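You operate a simulated robot arm through the tools that you are given. There is no shell and no other tool. Be economical: measure what you need, move in short steps, check, and stop when the job is done.

You are at the controls of a simulated robot arm. One attempt, no reset.

Task
Wind the radio till its lamp shows green, raise the aerial, flip to FM and tune to 95.
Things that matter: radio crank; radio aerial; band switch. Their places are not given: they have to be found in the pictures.

Only the result counts: the job must be done as asked and must still hold three seconds after the hand-in. Knocking over, shifting, dropping, spilling or breaking anything else fails it.

Robot
A 6-joint arm with a two-finger parallel gripper, fixed in place. Base frame: the origin is at the foot of the arm, x ahead of it, y to its left, z up. Readings come in mm, rad, newtons and seconds.
With the tool pointing down near the work surface it reaches from about 100 to 840 mm from the base axis. Its first joint turns from -2.007 to 2.007 rad. Payload 4.2 kg.
The tool frame sits at the grasp point between the pads (the TCP): z along the fingers, y along the line on which they close. The tips reach 23 mm beyond it. Largest opening 94 mm; finger width 38, thickness 10; the body of the gripper, 54 by 96 mm, starts 39 mm behind the TCP.
Orientation is that of the tool frame in the base frame, as [roll, pitch, yaw] about the fixed x, y, z axes, in that order (R = Rz(yaw) Ry(pitch) Rx(roll)). With the fingers straight down and closing along the base's y, the tool's x points along the base's -x, its y along +y and its z along -z.

Tools
- The arm moves only by the tool drive_tool. Its argument "deltas" is a list of rows, each a list of 7 numbers: the shift along the base's x, y, z in mm, then the turn, a rotation vector about the base's x, y, z in rad, then the opening in per cent of the stroke, from 0 (shut) to 100 (fully open). In form: [[dx, dy, dz, ax, ay, az, gripper], ...]. A call has 1 to 20 rows; each row shifts and turns the commanded pose from where the row before left it. Each row takes 0.2 s and may step no farther than 50 mm and 0.15 rad from the row before; otherwise, or with a gripper value out of range, the whole call is refused. Where a pose cannot be reached the arm comes as near as it can. A force on the tool above 40 N (or 10 N above the force at the start of the call, whichever is more), or a blocked arm, ends the call early, and 0.2 s more pass. The fingers move at their own pace (about 108 mm/s each) and stop on an object; they squeeze with about 42 N. The grip force told is the motor's: it shows also when the fingers shut on nothing. Time passes only in rows, and 0.2 s behind the last, so rows that do not move let the fingers close. It gives the time, the measured TCP pose, the force on the tool (base axes), the opening and the grip force at its end, in the units of the frame above (readings bear some noise).
- Cameras (640 x 400 px; columns grow to the right, rows downward): "scene" is fixed at [50.8, -488.3, 1590.7]; the picture's right is [-0.15, -0.99, 0.00], its down [-0.76, 0.11, -0.64] and it looks along [0.64, -0.09, -0.77] (base axes); focal length 363 px, centre (320, 200). "wrist" rides on the gripper at [-39, 0, -44] in the tool frame; the picture's right is [0.00, -1.00, 0.00], its down [0.97, 0.00, -0.24] and it looks along [0.24, 0.00, 0.97] (tool axes); focal length 218 px, centre (320, 200).
- grab_frame(camera): a new picture of that camera. The clock stands still meanwhile.
- lift_body(by): slides the trunk up (or, below 0, down) by that many mm; the arm rides with it, the base frame stays. It gives what a move gives, with no picture.
- point_at(camera, pixels): there is no depth. For up to 12 entries [column, row, z] of the newest picture of that camera ("zoom" is the newest enlarged one), the place [x, y] in the base frame at which the ray of that pixel passes the height z, good to about 2 mm, but the place of the scene camera against the robot may be out by one fixed shift of up to 12 mm in any direction. The clock stands still meanwhile.
- enlarge(camera, box): a new picture of the part [left, top, right, bottom] of that camera's present view, enlarged. The clock stands still meanwhile.
- finish_job(): hands the job in; it is judged then, once.

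Keep the steps short. Do not move on a guess: measure, check each grasp and each placing, and mend mistakes. In all there are 80 turns and 54 pictures (those below and enlarged ones count). Leave the gripper open and the arm clear of the work at the hand-in unless told otherwise, and finish with a single line.

The tools are called after "Emit:" as a command line: name --pt "numbers of a row" for each row, then --argument value for the rest, lists and objects as JSON in quotes. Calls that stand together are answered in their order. drive_tool: Moves the arm, as the interface text tells. Its arguments: {"type":"object","properties":{"deltas":{"type":"array"}},"required":["deltas"]} The other tools are called the same way: lift_body (by) slides the trunk up or down; grab_frame (camera) takes a picture; point_at (camera, pixels) gives the place at which the rays of pixels pass given heights; enlarge (camera, box) takes an enlarged picture of a part of a camera's view; finish_job () hands the job in.

At the start:

```text
clock: 0.0
ee_pos: [501.1, -336.3, 1177.8]
ee_rot: [-3.141, 0.001, -3.141]
contact_force: [0.0, -1.0, -0.1]
grip_width: 94.3
grasp_force: 0.1
trunk travel left (down, up): [-750.0, 240.0]
```

scene: 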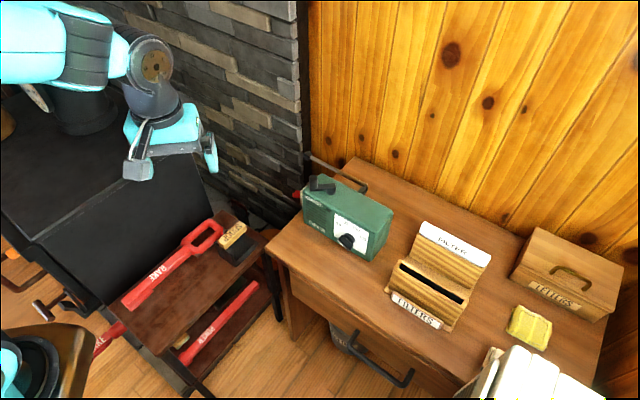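
wrist: 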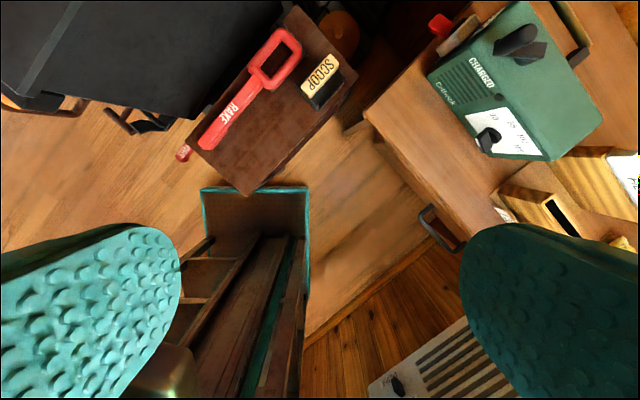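

I see the green radio near (345,215) in the scene picture. I will enlarge it in both cameras.

Emit:
enlarge --camera "scene" --box '[280, 140, 408, 270]'

Emit:
enlarge --camera "wrist" --box '[420, 0, 640, 170]'

```text
3.08 times, centred on (344, 205) of scene
```

zoom: 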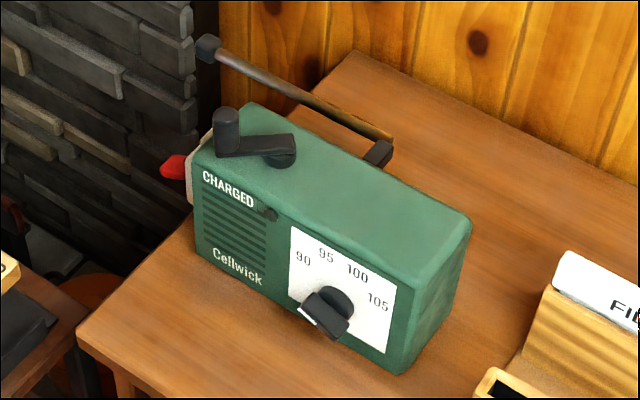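

```text
2.35 times, centred on (530, 85) of wrist
```

zoom: 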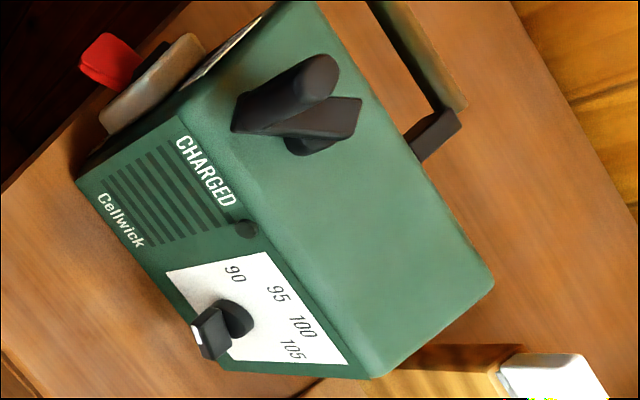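

Measuring radio points at several heights from both cameras.

Emit:
point_at --camera "scene" --pixels '[[370, 261, 694], [303.4, 222.8, 694], [302.8, 190.3, 850], [302.8, 190.3, 800], [334, 192, 850], [334, 192, 800], [393, 210, 850], [393, 210, 800], [363, 189, 800], [307, 155, 800], [296, 194, 780], [348, 241, 750]]'

Emit:
point_at --camera "zoom" --pixels '[[77, 180, 694], [370, 378, 694], [180, 100, 800], [180, 100, 850], [305, 145, 850], [305, 145, 800], [494, 285, 850], [494, 285, 800], [435, 135, 800], [110, 60, 780], [240, 320, 750], [380, 375, 800]]'

```text
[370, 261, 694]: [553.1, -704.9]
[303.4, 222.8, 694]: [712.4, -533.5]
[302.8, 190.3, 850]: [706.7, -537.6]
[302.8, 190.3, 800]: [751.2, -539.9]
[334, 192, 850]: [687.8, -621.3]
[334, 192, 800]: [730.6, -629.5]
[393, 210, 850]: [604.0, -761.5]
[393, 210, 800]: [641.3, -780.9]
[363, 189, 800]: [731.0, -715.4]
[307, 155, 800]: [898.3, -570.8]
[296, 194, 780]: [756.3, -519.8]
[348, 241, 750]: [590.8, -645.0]
```

```text
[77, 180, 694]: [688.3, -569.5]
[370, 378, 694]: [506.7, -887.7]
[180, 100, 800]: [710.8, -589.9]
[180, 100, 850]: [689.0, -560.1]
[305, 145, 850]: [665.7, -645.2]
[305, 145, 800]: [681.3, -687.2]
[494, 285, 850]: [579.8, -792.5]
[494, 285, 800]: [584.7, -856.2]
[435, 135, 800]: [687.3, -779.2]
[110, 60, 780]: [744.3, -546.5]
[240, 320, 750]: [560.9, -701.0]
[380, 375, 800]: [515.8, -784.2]
```

The radio stands on a desk at z≈750, its top is at about 885, and its front faces the robot squarely (direction about [0.73,-0.68]). I'll yaw the tool toward it and tilt up for a closer look.

Emit:
drive_tool --pt "-3.4 -34 -25 0 0 -0.15 100" --pt "-3.4 -34 -25 0 0 -0.15 100" --pt "-3.4 -34 -25 0 0 -0.15 100" --pt "-3.4 -34 -25 0 0 -0.15 100" --pt "-3.4 -34 -25 0 0 -0.149 100" --pt "0 0 0 -0.102 -0.11 0 100" --pt "0 0 0 -0.102 -0.11 0 100" --pt "0 0 0 -0.102 -0.11 0 100" --pt "0 0 0 -0.102 -0.11 0 100" --pt "0 0 0 -0.102 -0.11 0 100"

Emit:
grab_frame --camera "wrist"

```text
clock: 2.2
ee_pos: [483.8, -506.9, 1052.4]
ee_rot: [3.14, 0.752, 2.394]
contact_force: [-0.4, 0.3, -0.4]
grip_width: 94.1
grasp_force: 0.0
trunk travel left (down, up): [-750.0, 240.0]
```

```text
49 pictures are left
```

wrist: 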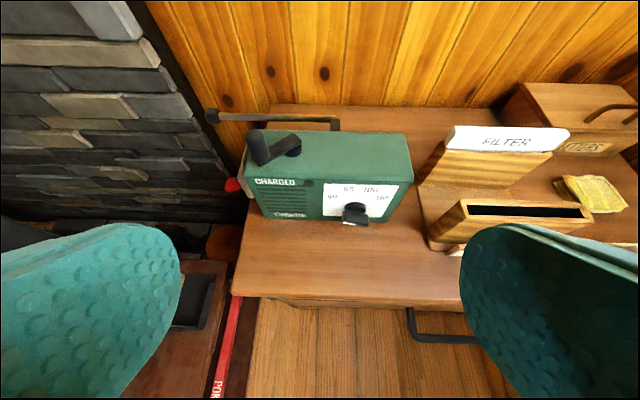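

Emit:
enlarge --camera "wrist" --box '[195, 90, 435, 240]'

```text
2.67 times, centred on (315, 165) of wrist
```

zoom: 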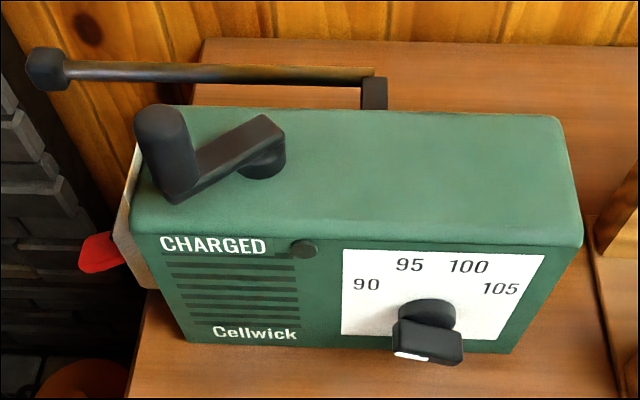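

Triangulated in radio axes (d = away from robot, u = to the right along the front): body u −55..163, d 858..939, z 750..880; crank hub (d 892, u 5, z 895), crank peg (d≈880, u≈−31, z 905–933); aerial pivot (d≈970, u 66), its tip at u≈−130, z≈882. Next: pre-grasp in front of the peg, tilted further.

Emit:
drive_tool --pt "30.8 -3.7 -22 -0.034 -0.0366 0 70" --pt "30.8 -3.7 -22 -0.034 -0.0366 0 70" --pt "30.8 -3.7 -22 -0.034 -0.0366 0 70" --pt "30.8 -3.7 -22 -0.034 -0.0366 0 70" --pt "0 0 0 0 0 0 70"

Emit:
grab_frame --camera "wrist"

```text
clock: 3.4
ee_pos: [607.2, -521.1, 961.8]
ee_rot: [3.138, 0.952, 2.393]
contact_force: [0.2, 0.5, -0.1]
grip_width: 66.1
grasp_force: 0.0
trunk travel left (down, up): [-750.0, 240.0]
```

```text
47 pictures are left
```

wrist: 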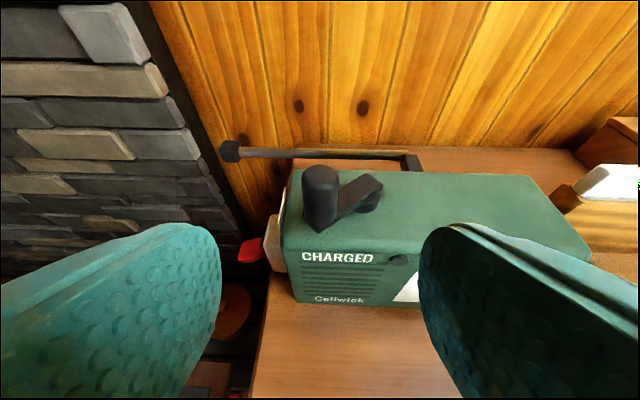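

The peg is centred at column 320. I'll advance 78 mm over it at z≈936 and check before closing.

Emit:
drive_tool --pt "0 0 -26 0 0 0 60" --pt "19.2 -17.8 0 0 0 0 60" --pt "19.2 -17.8 0 0 0 0 60" --pt "19.2 -17.8 0 0 0 0 60" --pt "0 0 0 0 0 0 60"

Emit:
grab_frame --camera "wrist"

Emit:
enlarge --camera "scene" --box '[260, 120, 400, 270]'

```text
clock: 4.6
ee_pos: [665.5, -575.3, 937.7]
ee_rot: [3.139, 0.949, 2.394]
contact_force: [0.6, 1.1, -0.3]
grip_width: 56.4
grasp_force: 0.1
trunk travel left (down, up): [-750.0, 240.0]
```

```text
46 pictures are left
```

wrist: 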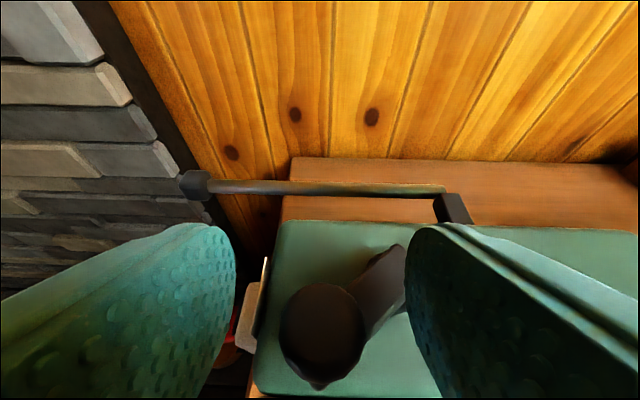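

```text
2.67 times, centred on (330, 195) of scene
```

zoom: 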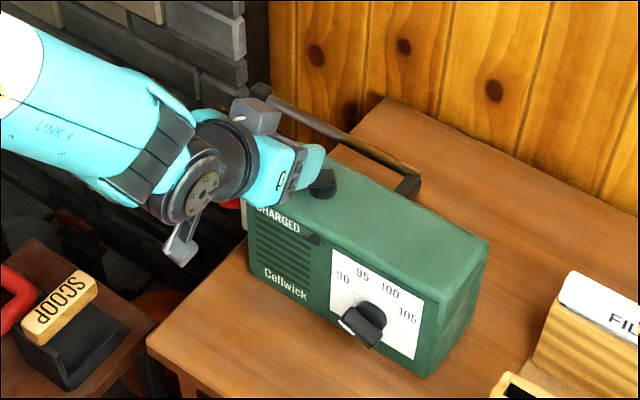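

Fingers straddle the peg (top at (322,330)). Closing on it.

Emit:
drive_tool --pt "0 0 -3 0 0 0 20" --pt "0 0 0 0 0 0 0" --pt "0 0 0 0 0 0 0" --pt "0 0 0 0 0 0 0"

```text
clock: 5.6
ee_pos: [665.8, -574.7, 936.1]
ee_rot: [3.141, 0.952, 2.392]
contact_force: [1.5, -2.5, 9.2]
grip_width: 21.6
grasp_force: 44.7
trunk travel left (down, up): [-750.0, 240.0]
```

Peg held (21.6 mm). I'll try a clockwise stroke, about 45° first, and watch force.

Emit:
drive_tool --pt "0 0 2 0 0 0 0" --pt "9.5 -4.5 0 0 0 0 0" --pt "8.0 -6.8 0 0 0 0 0" --pt "6.0 -8.7 0 0 0 0 0"

Emit:
grab_frame --camera "wrist"

```text
clock: 6.6
ee_pos: [693.9, -588.7, 934.9]
ee_rot: [3.13, 0.946, 2.396]
contact_force: [22.3, 33.4, -4.4]
grip_width: 21.2
grasp_force: 45.0
trunk travel left (down, up): [-750.0, 240.0]
```

```text
44 pictures are left
```

wrist: 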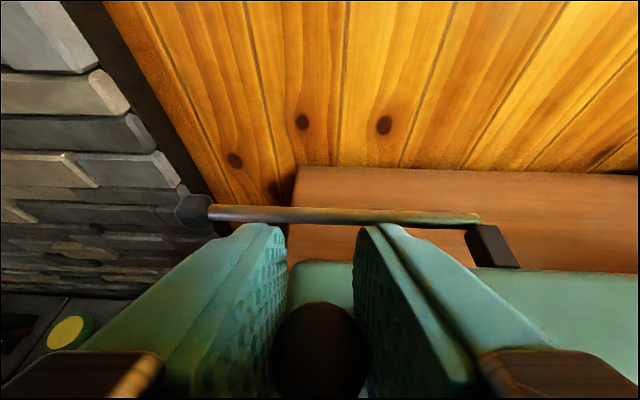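

The crank turned freely clockwise; the sideways force shows the true circle centre is nearer (d 901, u 2), r≈42. Continuing with the corrected circle.

Emit:
drive_tool --pt "10.4 -2.0 0 0 0 0 0" --pt "4.5 -9.9 0 0 0 0 0" --pt "1.8 -10.8 0 0 0 0 0" --pt "-1.0 -10.9 0 0 0 0 0"

Emit:
grab_frame --camera "wrist"

```text
clock: 7.6
ee_pos: [714.5, -616.4, 936.7]
ee_rot: [3.119, 0.954, 2.397]
contact_force: [24.0, 4.8, -9.9]
grip_width: 21.4
grasp_force: 44.9
trunk travel left (down, up): [-750.0, 240.0]
stopped in row 4: the force on the tool passed its limit (the readings are from after the stop); the commanded pose is now the measured one
```

```text
43 pictures are left
```

wrist: 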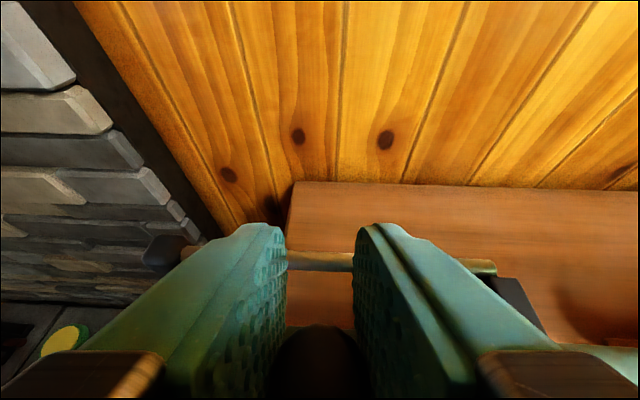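

The grip slid along the pads ~10 mm; three points now give centre (d 907, u 10), r≈51. I'll reopen slightly, recentre on the peg, regrip and check.

Emit:
drive_tool --pt "0 0 0 0 0 0 40" --pt "0 0 0 0 0 0 40" --pt "-7 6.5 0 0 0 0 40" --pt "0 0 0 0 0 0 40"

Emit:
grab_frame --camera "wrist"

Emit:
enlarge --camera "scene" --box '[280, 140, 400, 265]'

```text
clock: 8.6
ee_pos: [704.2, -609.0, 937.5]
ee_rot: [3.123, 0.953, 2.397]
contact_force: [0.2, 0.1, 0.4]
grip_width: 37.5
grasp_force: 0.0
trunk travel left (down, up): [-750.0, 240.0]
```

```text
42 pictures are left
```

wrist: 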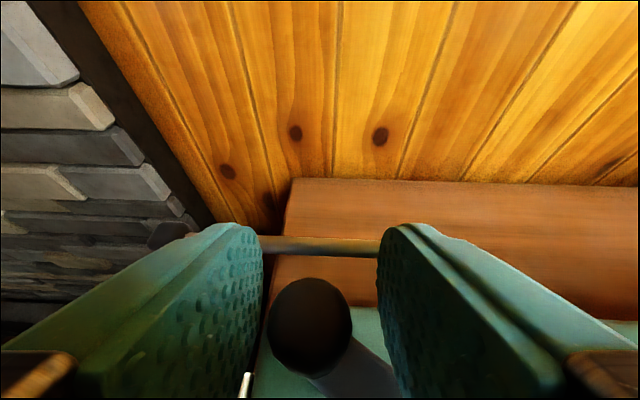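

```text
3.20 times, centred on (340, 202) of scene
```

zoom: 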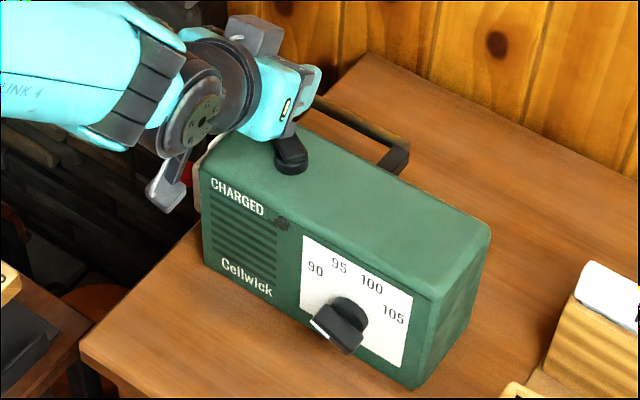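

Peg at (d 929, u −36); the arm direction puts the centre near (903, 6), r≈49. Regrip and continue over the back of the circle.

Emit:
drive_tool --pt "0 0 0 0 0 0 0" --pt "0 0 0 0 0 0 0" --pt "1.5 -10.1 0 0 0 0 0" --pt "-0.5 -10.2 0 0 0 0 0" --pt "-2.6 -9.9 0 0 0 0 0" --pt "-4.6 -9.2 0 0 0 0 0" --pt "-6.4 -8 0 0 0 0 0" --pt "-8 -6.5 0 0 0 0 0"

Emit:
grab_frame --camera "wrist"

```text
clock: 10.4
ee_pos: [683.8, -664.3, 938.5]
ee_rot: [3.126, 0.956, 2.396]
contact_force: [1.3, 9.1, 8.8]
grip_width: 21.4
grasp_force: 44.8
trunk travel left (down, up): [-750.0, 240.0]
```

```text
40 pictures are left
```

wrist: 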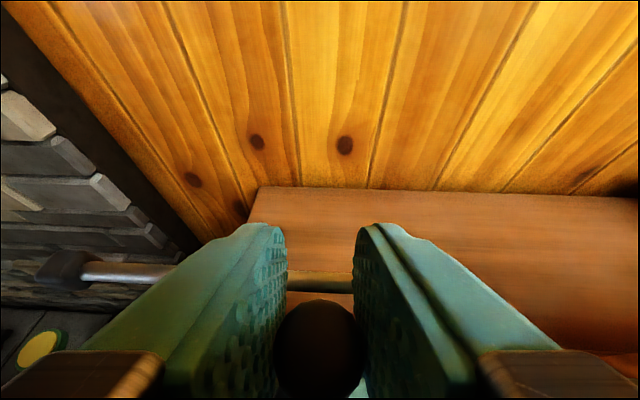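

Low force, peg tracked well at (947, 21); refined centre (903, 4.5), r 47. Continuing around the right side.

Emit:
drive_tool --pt "-9.2 -3.5 0 0 0 0 0" --pt "-9.6 -1.4 0 0 0 0 0" --pt "-9.9 0.6 0 0 0 0 0" --pt "-9.4 2.6 0 0 0 0 0" --pt "-8.7 4.4 0 0 0 0 0" --pt "-7.6 6.2 0 0 0 0 0" --pt "-6.2 7.8 0 0 0 0 0" --pt "-4.4 8.8 0 0 0 0 0"

Emit:
grab_frame --camera "wrist"

```text
clock: 12.2
ee_pos: [621.1, -636.9, 936.0]
ee_rot: [3.124, 0.954, 2.397]
contact_force: [25.6, 4.6, -1.0]
grip_width: 21.5
grasp_force: 44.5
trunk travel left (down, up): [-750.0, 240.0]
```

```text
39 pictures are left
```

wrist: 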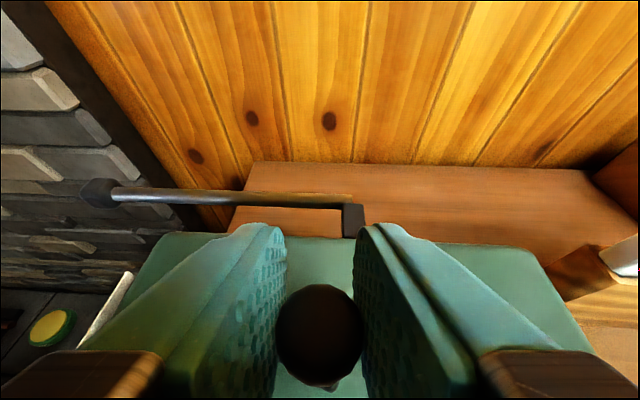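

Now peg at (885, 44); fit gives centre (904, 2), r 45. Completing the front part of the first turn.

Emit:
drive_tool --pt "-1.7 10.1 0 0 0 0 0" --pt "-0.7 9.4 0 0 0 0 0" --pt "1.1 9.3 0 0 0 0 0" --pt "3.2 8.9 0 0 0 0 0" --pt "4.9 8.0 0 0 0 0 0" --pt "6.5 6.8 0 0 0 0 0" --pt "7.7 5.4 0 0 0 0 0" --pt "8.6 3.6 0 0 0 0 0" --pt "9.3 1.8 0 0 0 0 0" --pt "9.4 -0.3 0 0 0 0 0"

Emit:
grab_frame --camera "wrist"

Emit:
enlarge --camera "scene" --box '[280, 140, 400, 265]'

```text
clock: 14.4
ee_pos: [666.9, -576.4, 938.3]
ee_rot: [3.123, 0.953, 2.395]
contact_force: [-10.4, -0.7, -6.7]
grip_width: 21.3
grasp_force: 45.4
trunk travel left (down, up): [-750.0, 240.0]
```

```text
38 pictures are left
```

wrist: 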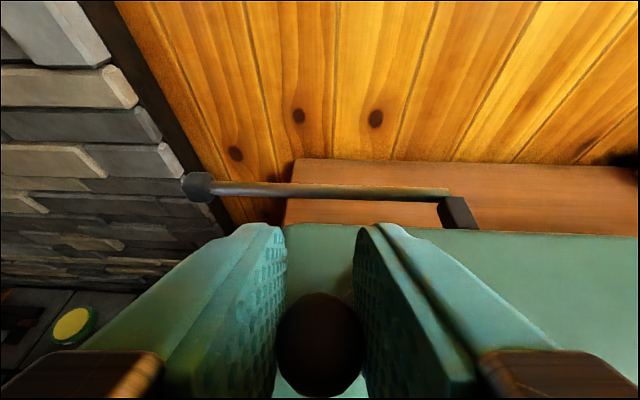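

```text
3.20 times, centred on (340, 202) of scene
```

zoom: 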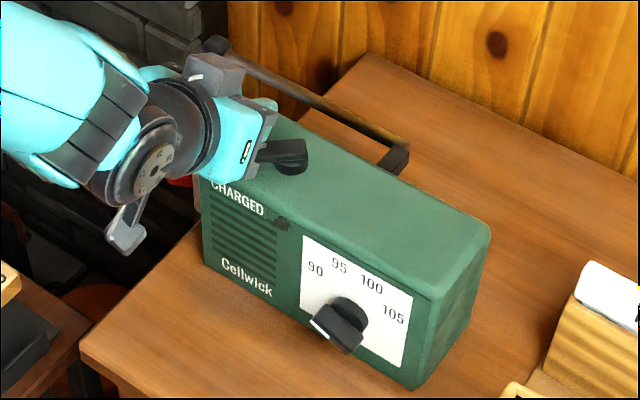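

One full turn done; lamp still dark. Radio has not moved. Repeating a full turn with 20 rows of 18°.

Emit:
drive_tool --pt "13.78 -2.9 0 0 0 0 0" --pt "12.21 -7.02 0 0 0 0 0" --pt "9.44 -10.45 0 0 0 0 0" --pt "5.75 -12.85 0 0 0 0 0" --pt "1.5 -14 0 0 0 0 0" --pt "-2.9 -13.78 0 0 0 0 0" --pt "-7.02 -12.21 0 0 0 0 0" --pt "-10.45 -9.44 0 0 0 0 0" --pt "-12.85 -5.75 0 0 0 0 0" --pt "-14 -1.5 0 0 0 0 0" --pt "-13.78 2.9 0 0 0 0 0" --pt "-12.21 7.02 0 0 0 0 0" --pt "-9.44 10.45 0 0 0 0 0" --pt "-5.75 12.85 0 0 0 0 0" --pt "-1.5 14 0 0 0 0 0" --pt "2.9 13.78 0 0 0 0 0" --pt "7.02 12.21 0 0 0 0 0" --pt "10.45 9.44 0 0 0 0 0" --pt "12.85 5.75 0 0 0 0 0" --pt "14 1.5 0 0 0 0 0"

Emit:
enlarge --camera "scene" --box '[280, 140, 400, 265]'

```text
clock: 15.7
ee_pos: [717.8, -627.6, 939.9]
ee_rot: [3.103, 0.961, 2.396]
contact_force: [27.5, 7.2, -7.4]
grip_width: 21.3
grasp_force: 45.0
trunk travel left (down, up): [-750.0, 240.0]
stopped in row 6: the force on the tool passed its limit (the readings are from after the stop); the commanded pose is now the measured one
```

```text
3.20 times, centred on (340, 202) of scene
```

zoom: 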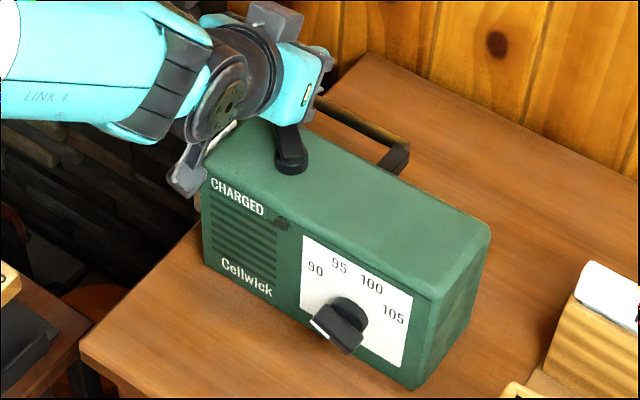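

The crank resists, so the pads slid ~15 mm along the peg on the left side. I'll reopen, recentre, regrip, and continue the rest of the turn.

Emit:
drive_tool --pt "0 0 0 0 0 0 36" --pt "-11 10.2 -2 0 0 0 36" --pt "0 0 0 0 0 0 0" --pt "0 0 0 0 0 0 0" --pt "-1.94 -13.95 0 0 0 0 0" --pt "-6.15 -12.67 0 0 0 0 0" --pt "-9.76 -10.15 0 0 0 0 0" --pt "-12.42 -6.63 0 0 0 0 0" --pt "-13.86 -2.47 0 0 0 0 0" --pt "-13.95 1.94 0 0 0 0 0" --pt "-12.67 6.15 0 0 0 0 0" --pt "-10.15 9.76 0 0 0 0 0" --pt "-6.63 12.42 0 0 0 0 0" --pt "-2.47 13.86 0 0 0 0 0" --pt "1.94 13.95 0 0 0 0 0" --pt "6.15 12.67 0 0 0 0 0" --pt "9.76 10.15 0 0 0 0 0" --pt "12.42 6.63 0 0 0 0 0" --pt "13.86 2.47 0 0 0 0 0"

Emit:
grab_frame --camera "wrist"

```text
clock: 17.4
ee_pos: [689.7, -650.4, 939.6]
ee_rot: [3.092, 0.965, 2.405]
contact_force: [20.0, 12.2, -1.8]
grip_width: 21.5
grasp_force: 45.3
trunk travel left (down, up): [-750.0, 240.0]
stopped in row 8: the force on the tool passed its limit (the readings are from after the stop); the commanded pose is now the measured one
```

```text
35 pictures are left
```

wrist: 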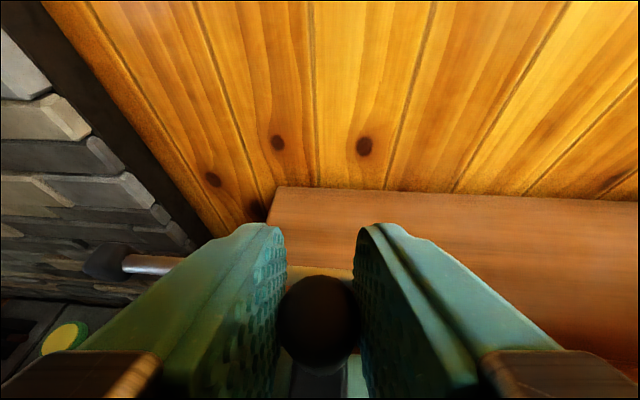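

Resistance rises with speed (12° per row was gentle). Peg is now at φ≈83°; continuing with 12° rows.

Emit:
drive_tool --pt "-7.79 -5.28 0 0 0 0 0" --pt "-8.72 -3.54 0 0 0 0 0" --pt "-9.26 -1.65 0 0 0 0 0" --pt "-9.4 0.31 0 0 0 0 0" --pt "-9.13 2.26 0 0 0 0 0" --pt "-8.46 4.11 0 0 0 0 0" --pt "-7.43 5.78 0 0 0 0 0" --pt "-6.06 7.2 0 0 0 0 0" --pt "-4.43 8.3 0 0 0 0 0" --pt "-2.61 9.04 0 0 0 0 0" --pt "-0.67 9.39 0 0 0 0 0" --pt "1.29 9.32 0 0 0 0 0" --pt "3.2 8.85 0 0 0 0 0" --pt "4.97 7.99 0 0 0 0 0" --pt "6.52 6.78 0 0 0 0 0" --pt "7.79 5.28 0 0 0 0 0" --pt "8.72 3.54 0 0 0 0 0" --pt "9.26 1.65 0 0 0 0 0"

Emit:
grab_frame --camera "wrist"

Emit:
enlarge --camera "scene" --box '[280, 140, 400, 265]'

```text
clock: 17.8
ee_pos: [691.5, -649.8, 936.9]
ee_rot: [3.081, 0.965, 2.407]
contact_force: [17.9, 3.5, -4.2]
grip_width: 21.9
grasp_force: 44.5
trunk travel left (down, up): [-750.0, 240.0]
stopped in row 1: the force on the tool passed its limit (the readings are from after the stop); the commanded pose is now the measured one
```

```text
34 pictures are left
```

wrist: 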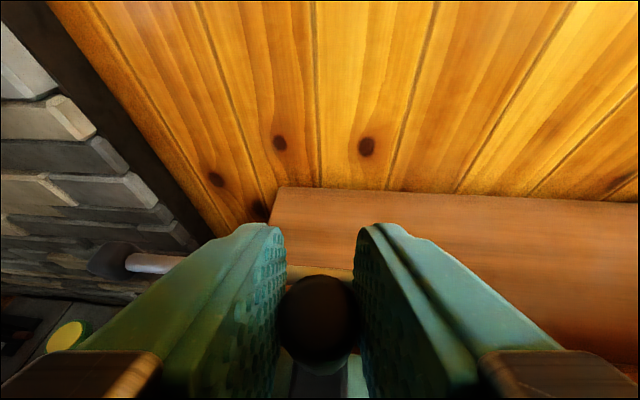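

```text
3.20 times, centred on (340, 202) of scene
```

zoom: 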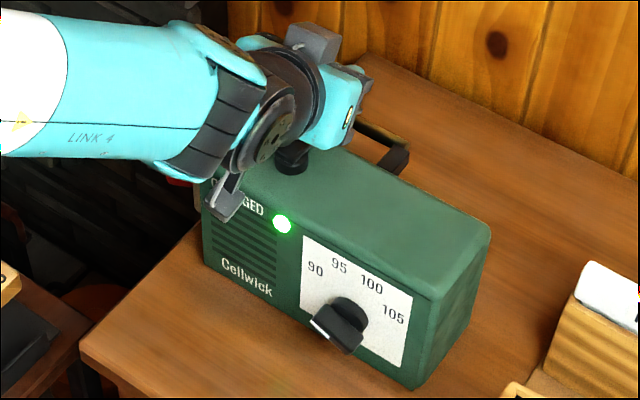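

The lamp is green and the crank stopped at its end. Releasing, rising clear and straightening the tool, then looking at aerial and switch.

Emit:
drive_tool --pt "0 0 0 0 0 0 50" --pt "0 0 0 0 0 0 50" --pt "0 0 30 -0.025 0.023 -0.06 50" --pt "0 0 40 0 0 0 50" --pt "-10 40 20 0 0 0 50" --pt "-10 40 0 0 0 0 50" --pt "0 20 0 0 0 0 50"

Emit:
grab_frame --camera "wrist"

Emit:
enlarge --camera "scene" --box '[280, 140, 400, 265]'

```text
clock: 19.4
ee_pos: [667.6, -552.6, 1029.3]
ee_rot: [-3.137, 0.965, 2.391]
contact_force: [-0.9, 0.3, 1.3]
grip_width: 47.1
grasp_force: 0.1
trunk travel left (down, up): [-750.0, 240.0]
```

```text
32 pictures are left
```

wrist: 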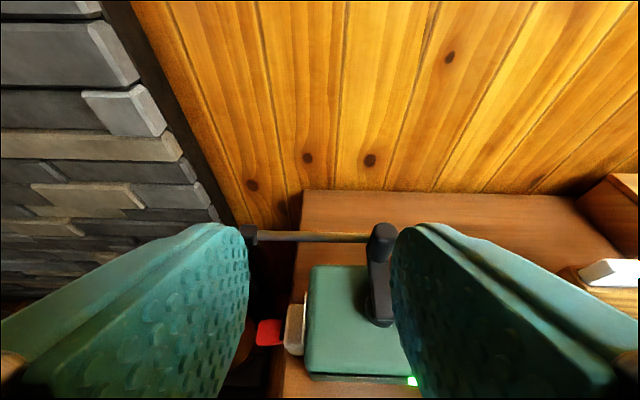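

```text
3.20 times, centred on (340, 202) of scene
```

zoom: 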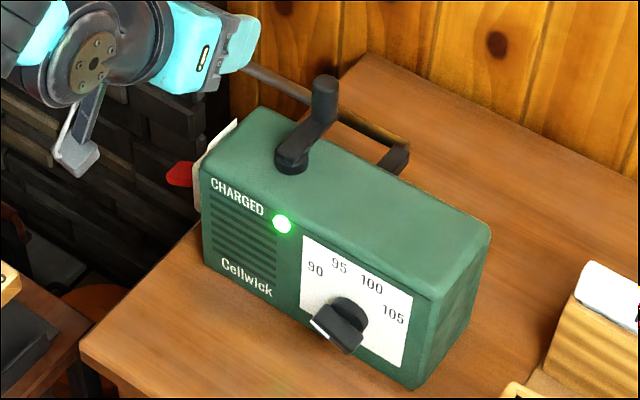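

Aerial rod triangulated: d≈988, z≈868, from pivot u=66 to tip u=−131. The band lever is at about (d 899, u −107, z 807) on a plate at the left side. I need the plate's outline before approaching.

Emit:
enlarge --camera "wrist" --box '[225, 210, 425, 400]'

Emit:
enlarge --camera "scene" --box '[285, 150, 345, 210]'

```text
2.11 times, centred on (325, 305) of wrist
```

zoom: 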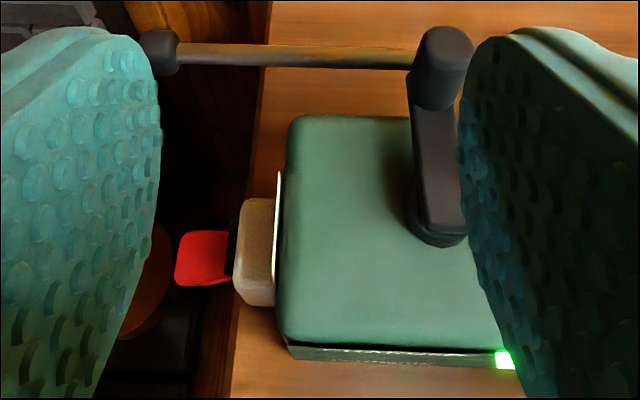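

```text
6.67 times, centred on (315, 180) of scene
```

zoom: 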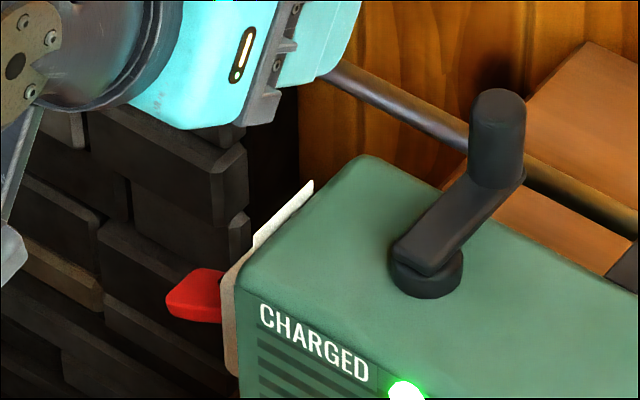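

The beige block with the lever sits lower (z<~835). I'll close the fingers and come down left of the radio at u≈−118, in front of and under the rod's outer end.

Emit:
drive_tool --pt "23.5 1.4 -32 -0.058 -0.062 0 0" --pt "23.5 1.4 -32 0 0 0 0" --pt "23.5 1.4 -32 0 0 0 0" --pt "23.5 1.4 -32 0 0 0 0" --pt "0 0 0 0 0 0 0"

Emit:
grab_frame --camera "wrist"

Emit:
enlarge --camera "scene" --box '[260, 130, 360, 220]'

```text
clock: 20.6
ee_pos: [763.7, -546.4, 901.9]
ee_rot: [-3.139, 1.051, 2.391]
contact_force: [-0.4, 0.5, 0.0]
grip_width: 0.1
grasp_force: 42.2
trunk travel left (down, up): [-750.0, 240.0]
```

```text
28 pictures are left
```

wrist: 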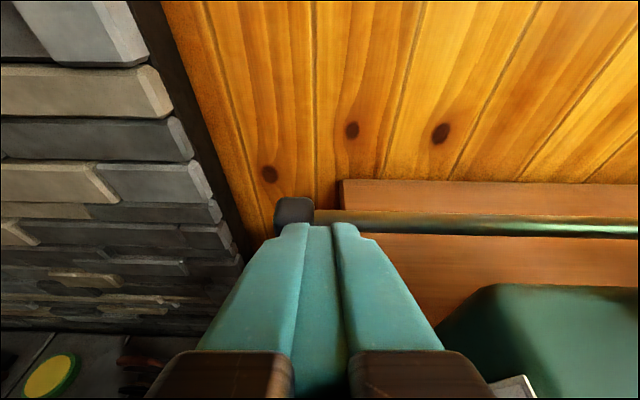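

```text
4.44 times, centred on (310, 175) of scene
```

zoom: 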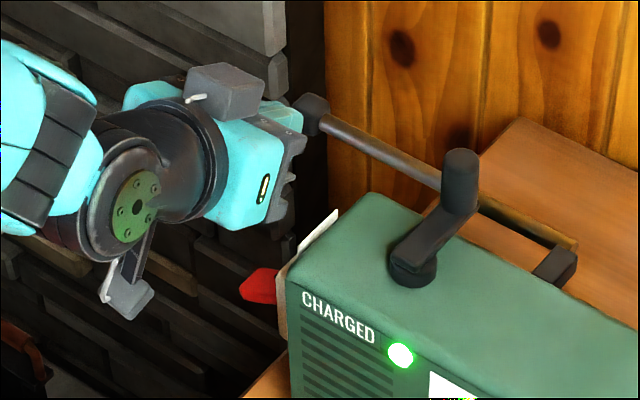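

Rod re-measured at d≈990, z≈870, fingers aligned just right of the tip ball. Lowering to z≈838, then sliding 43 mm forward beneath it.

Emit:
drive_tool --pt "0 0 -32 0 0 0 0" --pt "0 0 -32 0 0 0 0" --pt "0 0 0 0 0 0 0" --pt "15.7 -14.6 0 0 0 0 0" --pt "15.7 -14.6 0 0 0 0 0" --pt "0 0 0 0 0 0 0"

Emit:
grab_frame --camera "wrist"

```text
clock: 21.3
ee_pos: [764.3, -544.2, 844.5]
ee_rot: [-3.13, 1.059, 2.4]
contact_force: [-21.0, 23.0, 23.6]
grip_width: 0.0
grasp_force: 42.1
trunk travel left (down, up): [-750.0, 240.0]
stopped in row 3: the force on the tool passed its limit (the readings are from after the stop); the commanded pose is now the measured one
```

```text
26 pictures are left
```

wrist: 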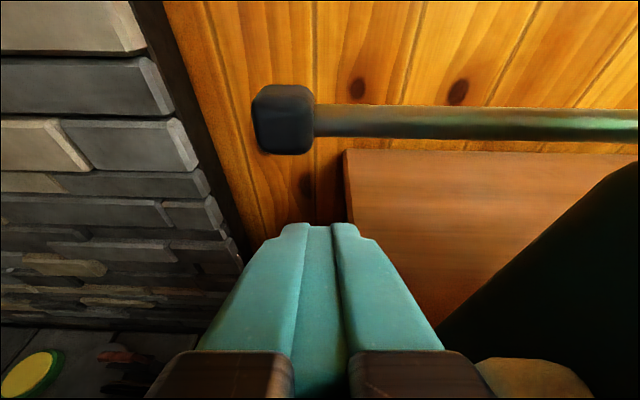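

The gripper body touched the switch block while lowering. I'll back up, move forward past the block first, then lower and slide under the rod.

Emit:
drive_tool --pt "0 0 24 0 0 0 0" --pt "16.1 -15 0 0 0 0 0" --pt "0 0 -13 0 0 0 0" --pt "0 0 -13 0 0 0 0" --pt "8 -7.5 0 0 0 0 0" --pt "8 -7.5 0 0 0 0 0" --pt "0 0 0 0 0 0 0"

Emit:
grab_frame --camera "wrist"

Emit:
enlarge --camera "scene" --box '[260, 130, 360, 220]'

```text
clock: 22.2
ee_pos: [780.3, -561.5, 859.0]
ee_rot: [-3.133, 1.071, 2.396]
contact_force: [-40.9, 37.6, 29.7]
grip_width: 0.0
grasp_force: 42.1
trunk travel left (down, up): [-750.0, 240.0]
stopped in row 4: the force on the tool passed its limit (the readings are from after the stop); the commanded pose is now the measured one
```

```text
25 pictures are left
```

wrist: 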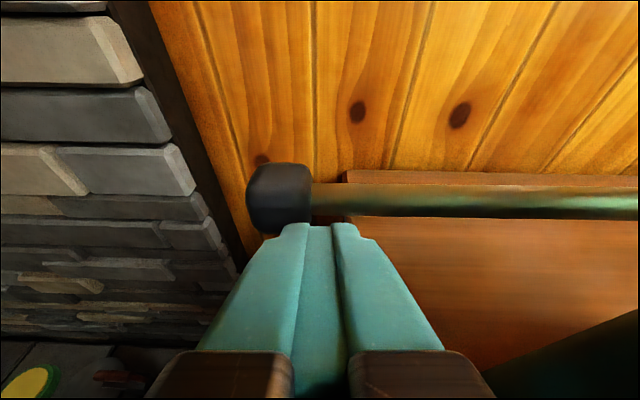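

```text
4.44 times, centred on (310, 175) of scene
```

zoom: 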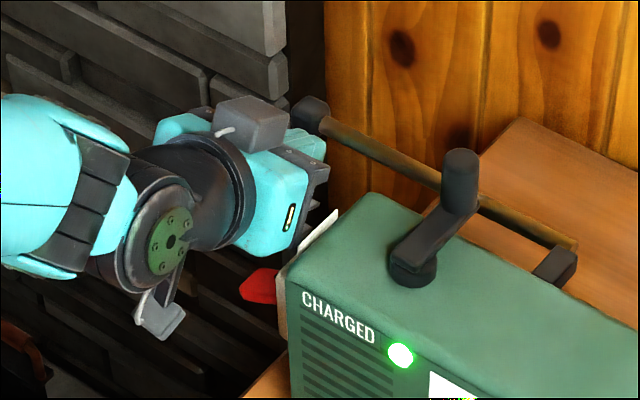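

The palm meets the label plate on the radio's left side: too wide this way. I'll back off upward and roll the gripper 90° (it is only 54 mm wide that way).

Emit:
drive_tool --pt "-8 7.5 30 0 0 0 0" --pt "-15 13.9 40 0 0 0 0" --pt "0 0 0 -0.0909 0.0845 0.0709 0" --pt "0 0 0 -0.0909 0.0845 0.0709 0" --pt "0 0 0 -0.0909 0.0845 0.0709 0" --pt "0 0 0 -0.0909 0.0845 0.0709 0" --pt "0 0 0 -0.0909 0.0845 0.0709 0" --pt "0 0 0 -0.0909 0.0845 0.0709 0" --pt "0 0 0 -0.0909 0.0845 0.0709 0" --pt "0 0 0 -0.0909 0.0845 0.0709 0" --pt "0 0 0 -0.0909 0.0845 0.0709 0" --pt "0 0 0 -0.0909 0.0845 0.0709 0" --pt "0 0 0 -0.0909 0.0845 0.0709 0" --pt "0 0 0 0 0 0 0"

Emit:
enlarge --camera "scene" --box '[240, 110, 380, 230]'

```text
clock: 25.2
ee_pos: [758.2, -541.8, 926.4]
ee_rot: [-2.085, 0.003, -2.304]
contact_force: [0.1, -0.3, -1.0]
grip_width: 0.0
grasp_force: 42.2
trunk travel left (down, up): [-750.0, 240.0]
```

```text
3.33 times, centred on (310, 170) of scene
```

zoom: 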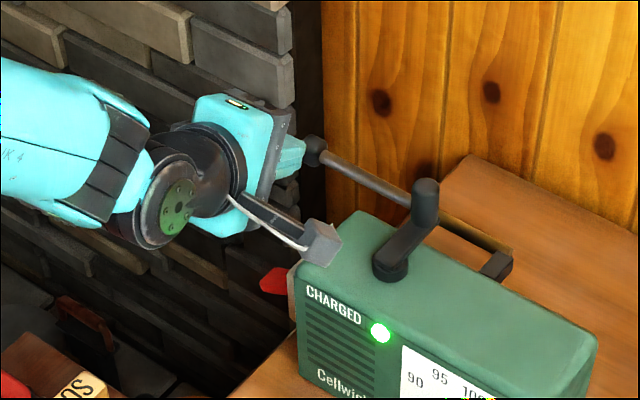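

Roll done (tool x now points right along the radio). Moving to d=950, u=−123 and lowering to z≈850, just in front of the rod's outer end.

Emit:
drive_tool --pt "21.8 -14.8 0 0 0 0 0" --pt "0 0 -26 0 0 0 0" --pt "0 0 -25 0 0 0 0" --pt "0 0 -25 0 0 0 0" --pt "0 0 0 0 0 0 0"

Emit:
enlarge --camera "scene" --box '[260, 130, 360, 220]'

Emit:
grab_frame --camera "wrist"

```text
clock: 26.1
ee_pos: [785.9, -561.7, 875.3]
ee_rot: [-2.063, -0.007, -2.3]
contact_force: [-0.7, 3.7, 15.3]
grip_width: 0.0
grasp_force: 42.2
trunk travel left (down, up): [-750.0, 240.0]
stopped in row 4: the force on the tool passed its limit (the readings are from after the stop); the commanded pose is now the measured one
```

```text
4.44 times, centred on (310, 175) of scene
```

zoom: 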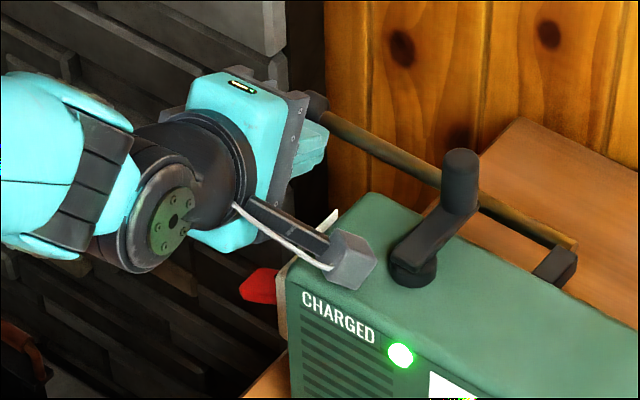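

```text
21 pictures are left
```

wrist: 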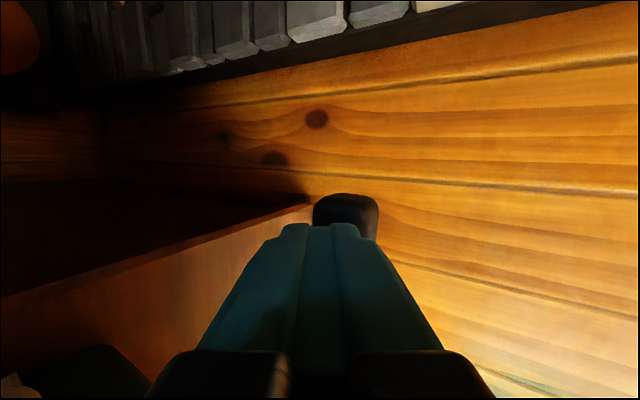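

The mounting foot on the tool's +x side touches the radio top in this roll. I'll rise, roll back, and approach further left (u≈−136), lifting under the aerial's tip ball instead, so the palm clears plate and block.

Emit:
drive_tool --pt "-7 7 35 0 0 0 0" --pt "-7 7 35 0 0 0 0" --pt "4 4 0 0.0909 -0.0845 -0.0709 0" --pt "4 4 0 0.0909 -0.0845 -0.0709 0" --pt "0 0 0 0.0909 -0.0845 -0.0709 0" --pt "0 0 0 0.0909 -0.0845 -0.0709 0" --pt "0 0 0 0.0909 -0.0845 -0.0709 0" --pt "0 0 0 0.0909 -0.0845 -0.0709 0" --pt "0 0 0 0.0909 -0.0845 -0.0709 0" --pt "0 0 0 0.0909 -0.0845 -0.0709 0" --pt "0 0 0 0.0909 -0.0845 -0.0709 0" --pt "0 0 0 0.0909 -0.0845 -0.0709 0" --pt "0 0 0 0.0909 -0.0845 -0.0709 0" --pt "0 0 0 0 0 0 0"

```text
clock: 29.1
ee_pos: [777.6, -538.9, 941.0]
ee_rot: [-3.107, 1.064, 2.41]
contact_force: [0.4, -0.4, 0.0]
grip_width: 0.0
grasp_force: 42.3
trunk travel left (down, up): [-750.0, 240.0]
```

Emit:
drive_tool --pt "7 -4 -20 0 0 0 0" --pt "0 0 -28 0 0 0 0" --pt "0 0 -28 0 0 0 0" --pt "0 0 -25 0 0 0 0" --pt "0 0 0 0 0 0 0"

Emit:
grab_frame --camera "wrist"

```text
clock: 30.4
ee_pos: [786.6, -543.0, 839.8]
ee_rot: [-3.105, 1.065, 2.412]
contact_force: [0.1, 0.7, 0.2]
grip_width: 0.1
grasp_force: 41.8
trunk travel left (down, up): [-750.0, 240.0]
```

```text
20 pictures are left
```

wrist: 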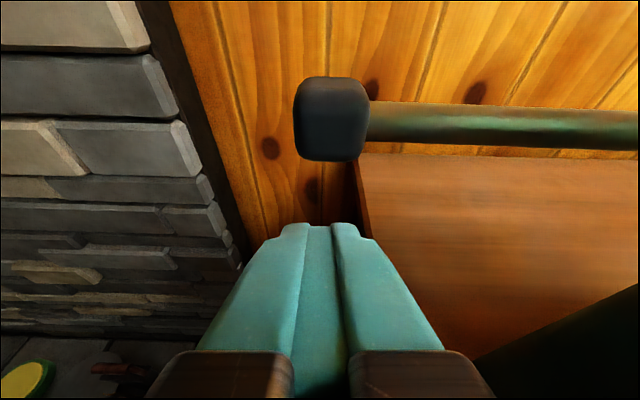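

Clear this time. Ball at (332,118) ahead and above. Sliding 28 mm forward beneath it.

Emit:
drive_tool --pt "9.2 -10.6 0 0 0 0 0" --pt "9.3 -10.7 0 0 0 0 0" --pt "0 0 0 0 0 0 0"

Emit:
grab_frame --camera "wrist"

```text
clock: 31.1
ee_pos: [802.3, -564.8, 839.4]
ee_rot: [-3.105, 1.064, 2.413]
contact_force: [0.3, 0.2, -1.6]
grip_width: 0.1
grasp_force: 42.2
trunk travel left (down, up): [-750.0, 240.0]
```

```text
19 pictures are left
```

wrist: 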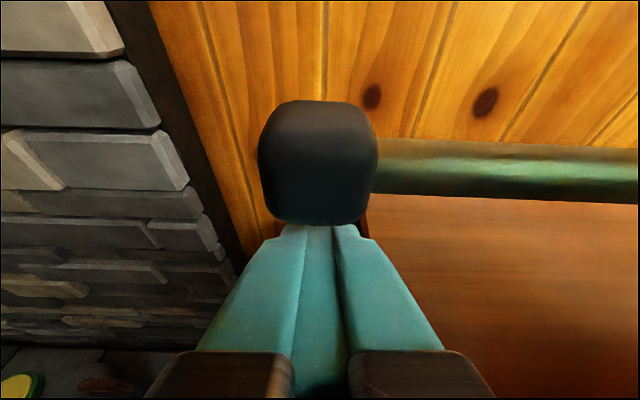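

The finger is under the ball with about 6 mm gap. Lifting along the arc about the pivot, first to ~35°.

Emit:
drive_tool --pt "0 0 5.6 0 0 0 0" --pt "0.5 0.5 10 0 0 0 0" --pt "0.5 0.5 10 0 0 0 0" --pt "-0.2 -0.2 10 0 0 0 0" --pt "-0.2 -0.2 10 0 0 0 0" --pt "-0.9 -1 10 0 0 0 0" --pt "-0.9 -1 10 0 0 0 0" --pt "-1.6 -1.7 9.75 0 0 0 0" --pt "-1.6 -1.7 9.75 0 0 0 0" --pt "-2.2 -2.4 9.45 0 0 0 0" --pt "-2.2 -2.4 9.45 0 0 0 0" --pt "-2.8 -3 9.15 0 0 0 0" --pt "-2.8 -3 9.15 0 0 0 0"

Emit:
grab_frame --camera "wrist"

```text
clock: 34.0
ee_pos: [789.2, -580.2, 963.2]
ee_rot: [-3.104, 1.064, 2.414]
contact_force: [0.6, 0.0, -0.1]
grip_width: 0.3
grasp_force: 42.5
trunk travel left (down, up): [-750.0, 240.0]
```

```text
18 pictures are left
```

wrist: 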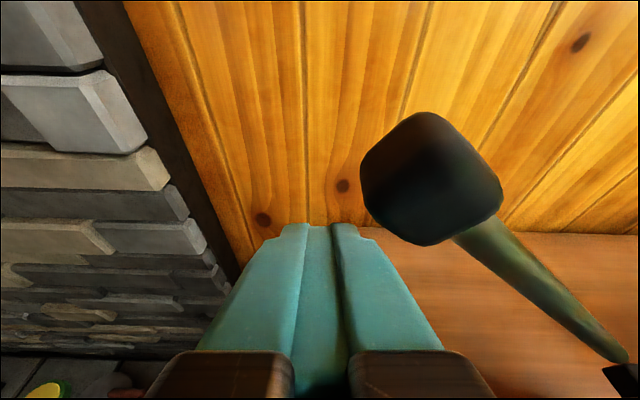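

The aerial is rising nicely (ball at (430,180)), force near zero. Continuing the arc to ~69°.

Emit:
drive_tool --pt "-3.4 -3.7 8.6 0 0 0 0" --pt "-3.4 -3.7 8.6 0 0 0 0" --pt "-4.05 -4.35 8.15 0 0 0 0" --pt "-4.05 -4.35 8.15 0 0 0 0" --pt "-4.5 -4.9 7.45 0 0 0 0" --pt "-4.5 -4.9 7.45 0 0 0 0" --pt "-5 -5.4 6.75 0 0 0 0" --pt "-5 -5.4 6.75 0 0 0 0" --pt "-5.4 -5.9 5.95 0 0 0 0" --pt "-5.4 -5.9 5.95 0 0 0 0" --pt "-5.9 -6.3 5.2 0 0 0 0" --pt "-5.9 -6.3 5.2 0 0 0 0"

Emit:
grab_frame --camera "scene"

```text
clock: 36.5
ee_pos: [733.4, -641.4, 1047.9]
ee_rot: [-3.104, 1.064, 2.413]
contact_force: [0.6, 0.2, -0.5]
grip_width: 0.0
grasp_force: 41.1
trunk travel left (down, up): [-750.0, 240.0]
```

```text
17 pictures are left
```

scene: 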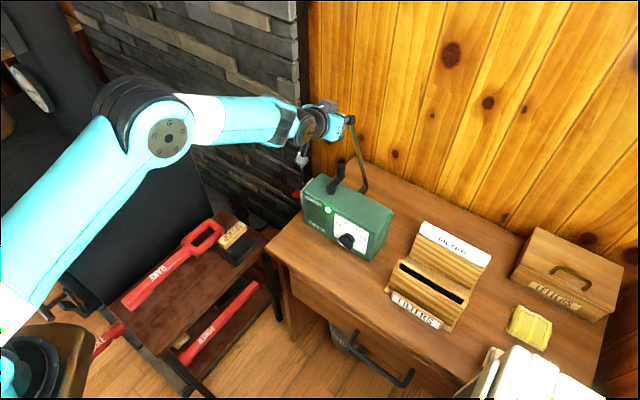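

Nearly there. Continuing to ~86° and checking.

Emit:
drive_tool --pt "-6.2 -6.7 4.25 0 0 0 0" --pt "-6.2 -6.7 4.25 0 0 0 0" --pt "-6.4 -6.9 3.35 0 0 0 0" --pt "-6.4 -6.9 3.35 0 0 0 0" --pt "-6.6 -7.1 2.4 0 0 0 0" --pt "-6.6 -7.1 2.4 0 0 0 0" --pt "0 0 0 0 0 0 0"

Emit:
grab_frame --camera "wrist"

Emit:
enlarge --camera "scene" --box '[290, 90, 430, 230]'

```text
clock: 38.1
ee_pos: [693.3, -682.2, 1067.1]
ee_rot: [-3.105, 1.066, 2.412]
contact_force: [-0.2, 0.8, -0.3]
grip_width: 0.0
grasp_force: 42.2
trunk travel left (down, up): [-750.0, 240.0]
```

```text
16 pictures are left
```

wrist: 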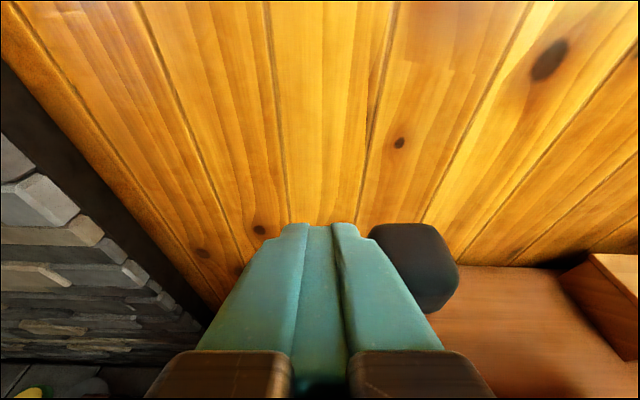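

```text
2.86 times, centred on (360, 160) of scene
```

zoom: 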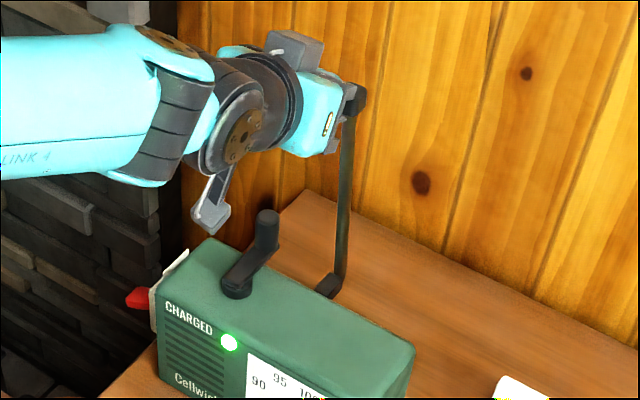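

Aerial is about 88° up. A gentle final push of ~6 mm to the right, watching for a stop.

Emit:
drive_tool --pt "-2 -2.2 0.5 0 0 0 0" --pt "-2.1 -2.2 0.5 0 0 0 0" --pt "0 0 0 0 0 0 0"

Emit:
enlarge --camera "scene" --box '[290, 90, 430, 230]'

```text
clock: 39.0
ee_pos: [689.9, -686.8, 1067.1]
ee_rot: [-3.104, 1.065, 2.413]
contact_force: [0.0, -0.3, -0.3]
grip_width: 0.0
grasp_force: 41.8
trunk travel left (down, up): [-750.0, 240.0]
```

```text
2.86 times, centred on (360, 160) of scene
```

zoom: 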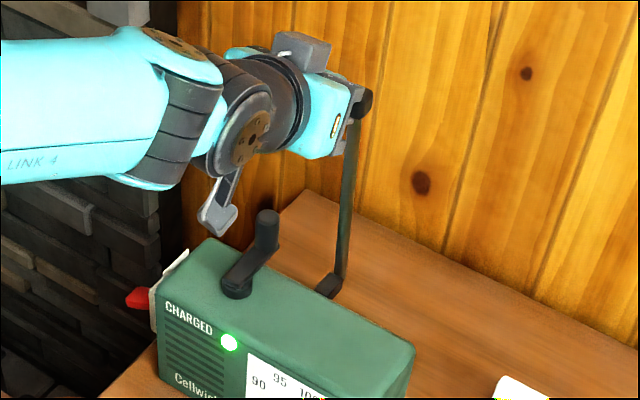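

The aerial stands vertical now (ball above its base). Backing off and moving to the left side to look at the band switch's label.

Emit:
drive_tool --pt "8.2 8.8 0 0 0 0 0" --pt "-29.3 27.2 0 0 0 0 0" --pt "-29.3 27.2 0 0 0 0 0" --pt "-29.3 27.2 0 0 0 0 0" --pt "19.1 36 -16 0 0 -0.12 0" --pt "19.1 36 -16 0 0 -0.12 0" --pt "19.1 36 -16 0 0 -0.12 0" --pt "19.1 36 -16 0 0 -0.12 0" --pt "19.1 36 -16 0 0 -0.12 0" --pt "19.1 36 -16 0 0 -0.12 0" --pt "0 0 0 0 0 0 0"

Emit:
grab_frame --camera "wrist"

```text
clock: 41.4
ee_pos: [725.1, -380.9, 974.0]
ee_rot: [-3.107, 1.066, 1.69]
contact_force: [0.2, -0.9, 0.1]
grip_width: 0.0
grasp_force: 42.1
trunk travel left (down, up): [-750.0, 240.0]
```

```text
13 pictures are left
```

wrist: 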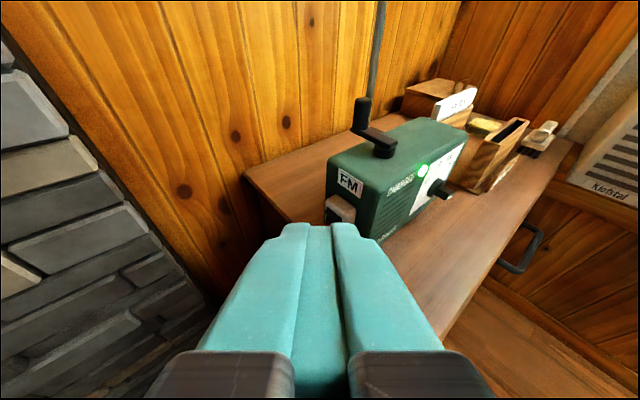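

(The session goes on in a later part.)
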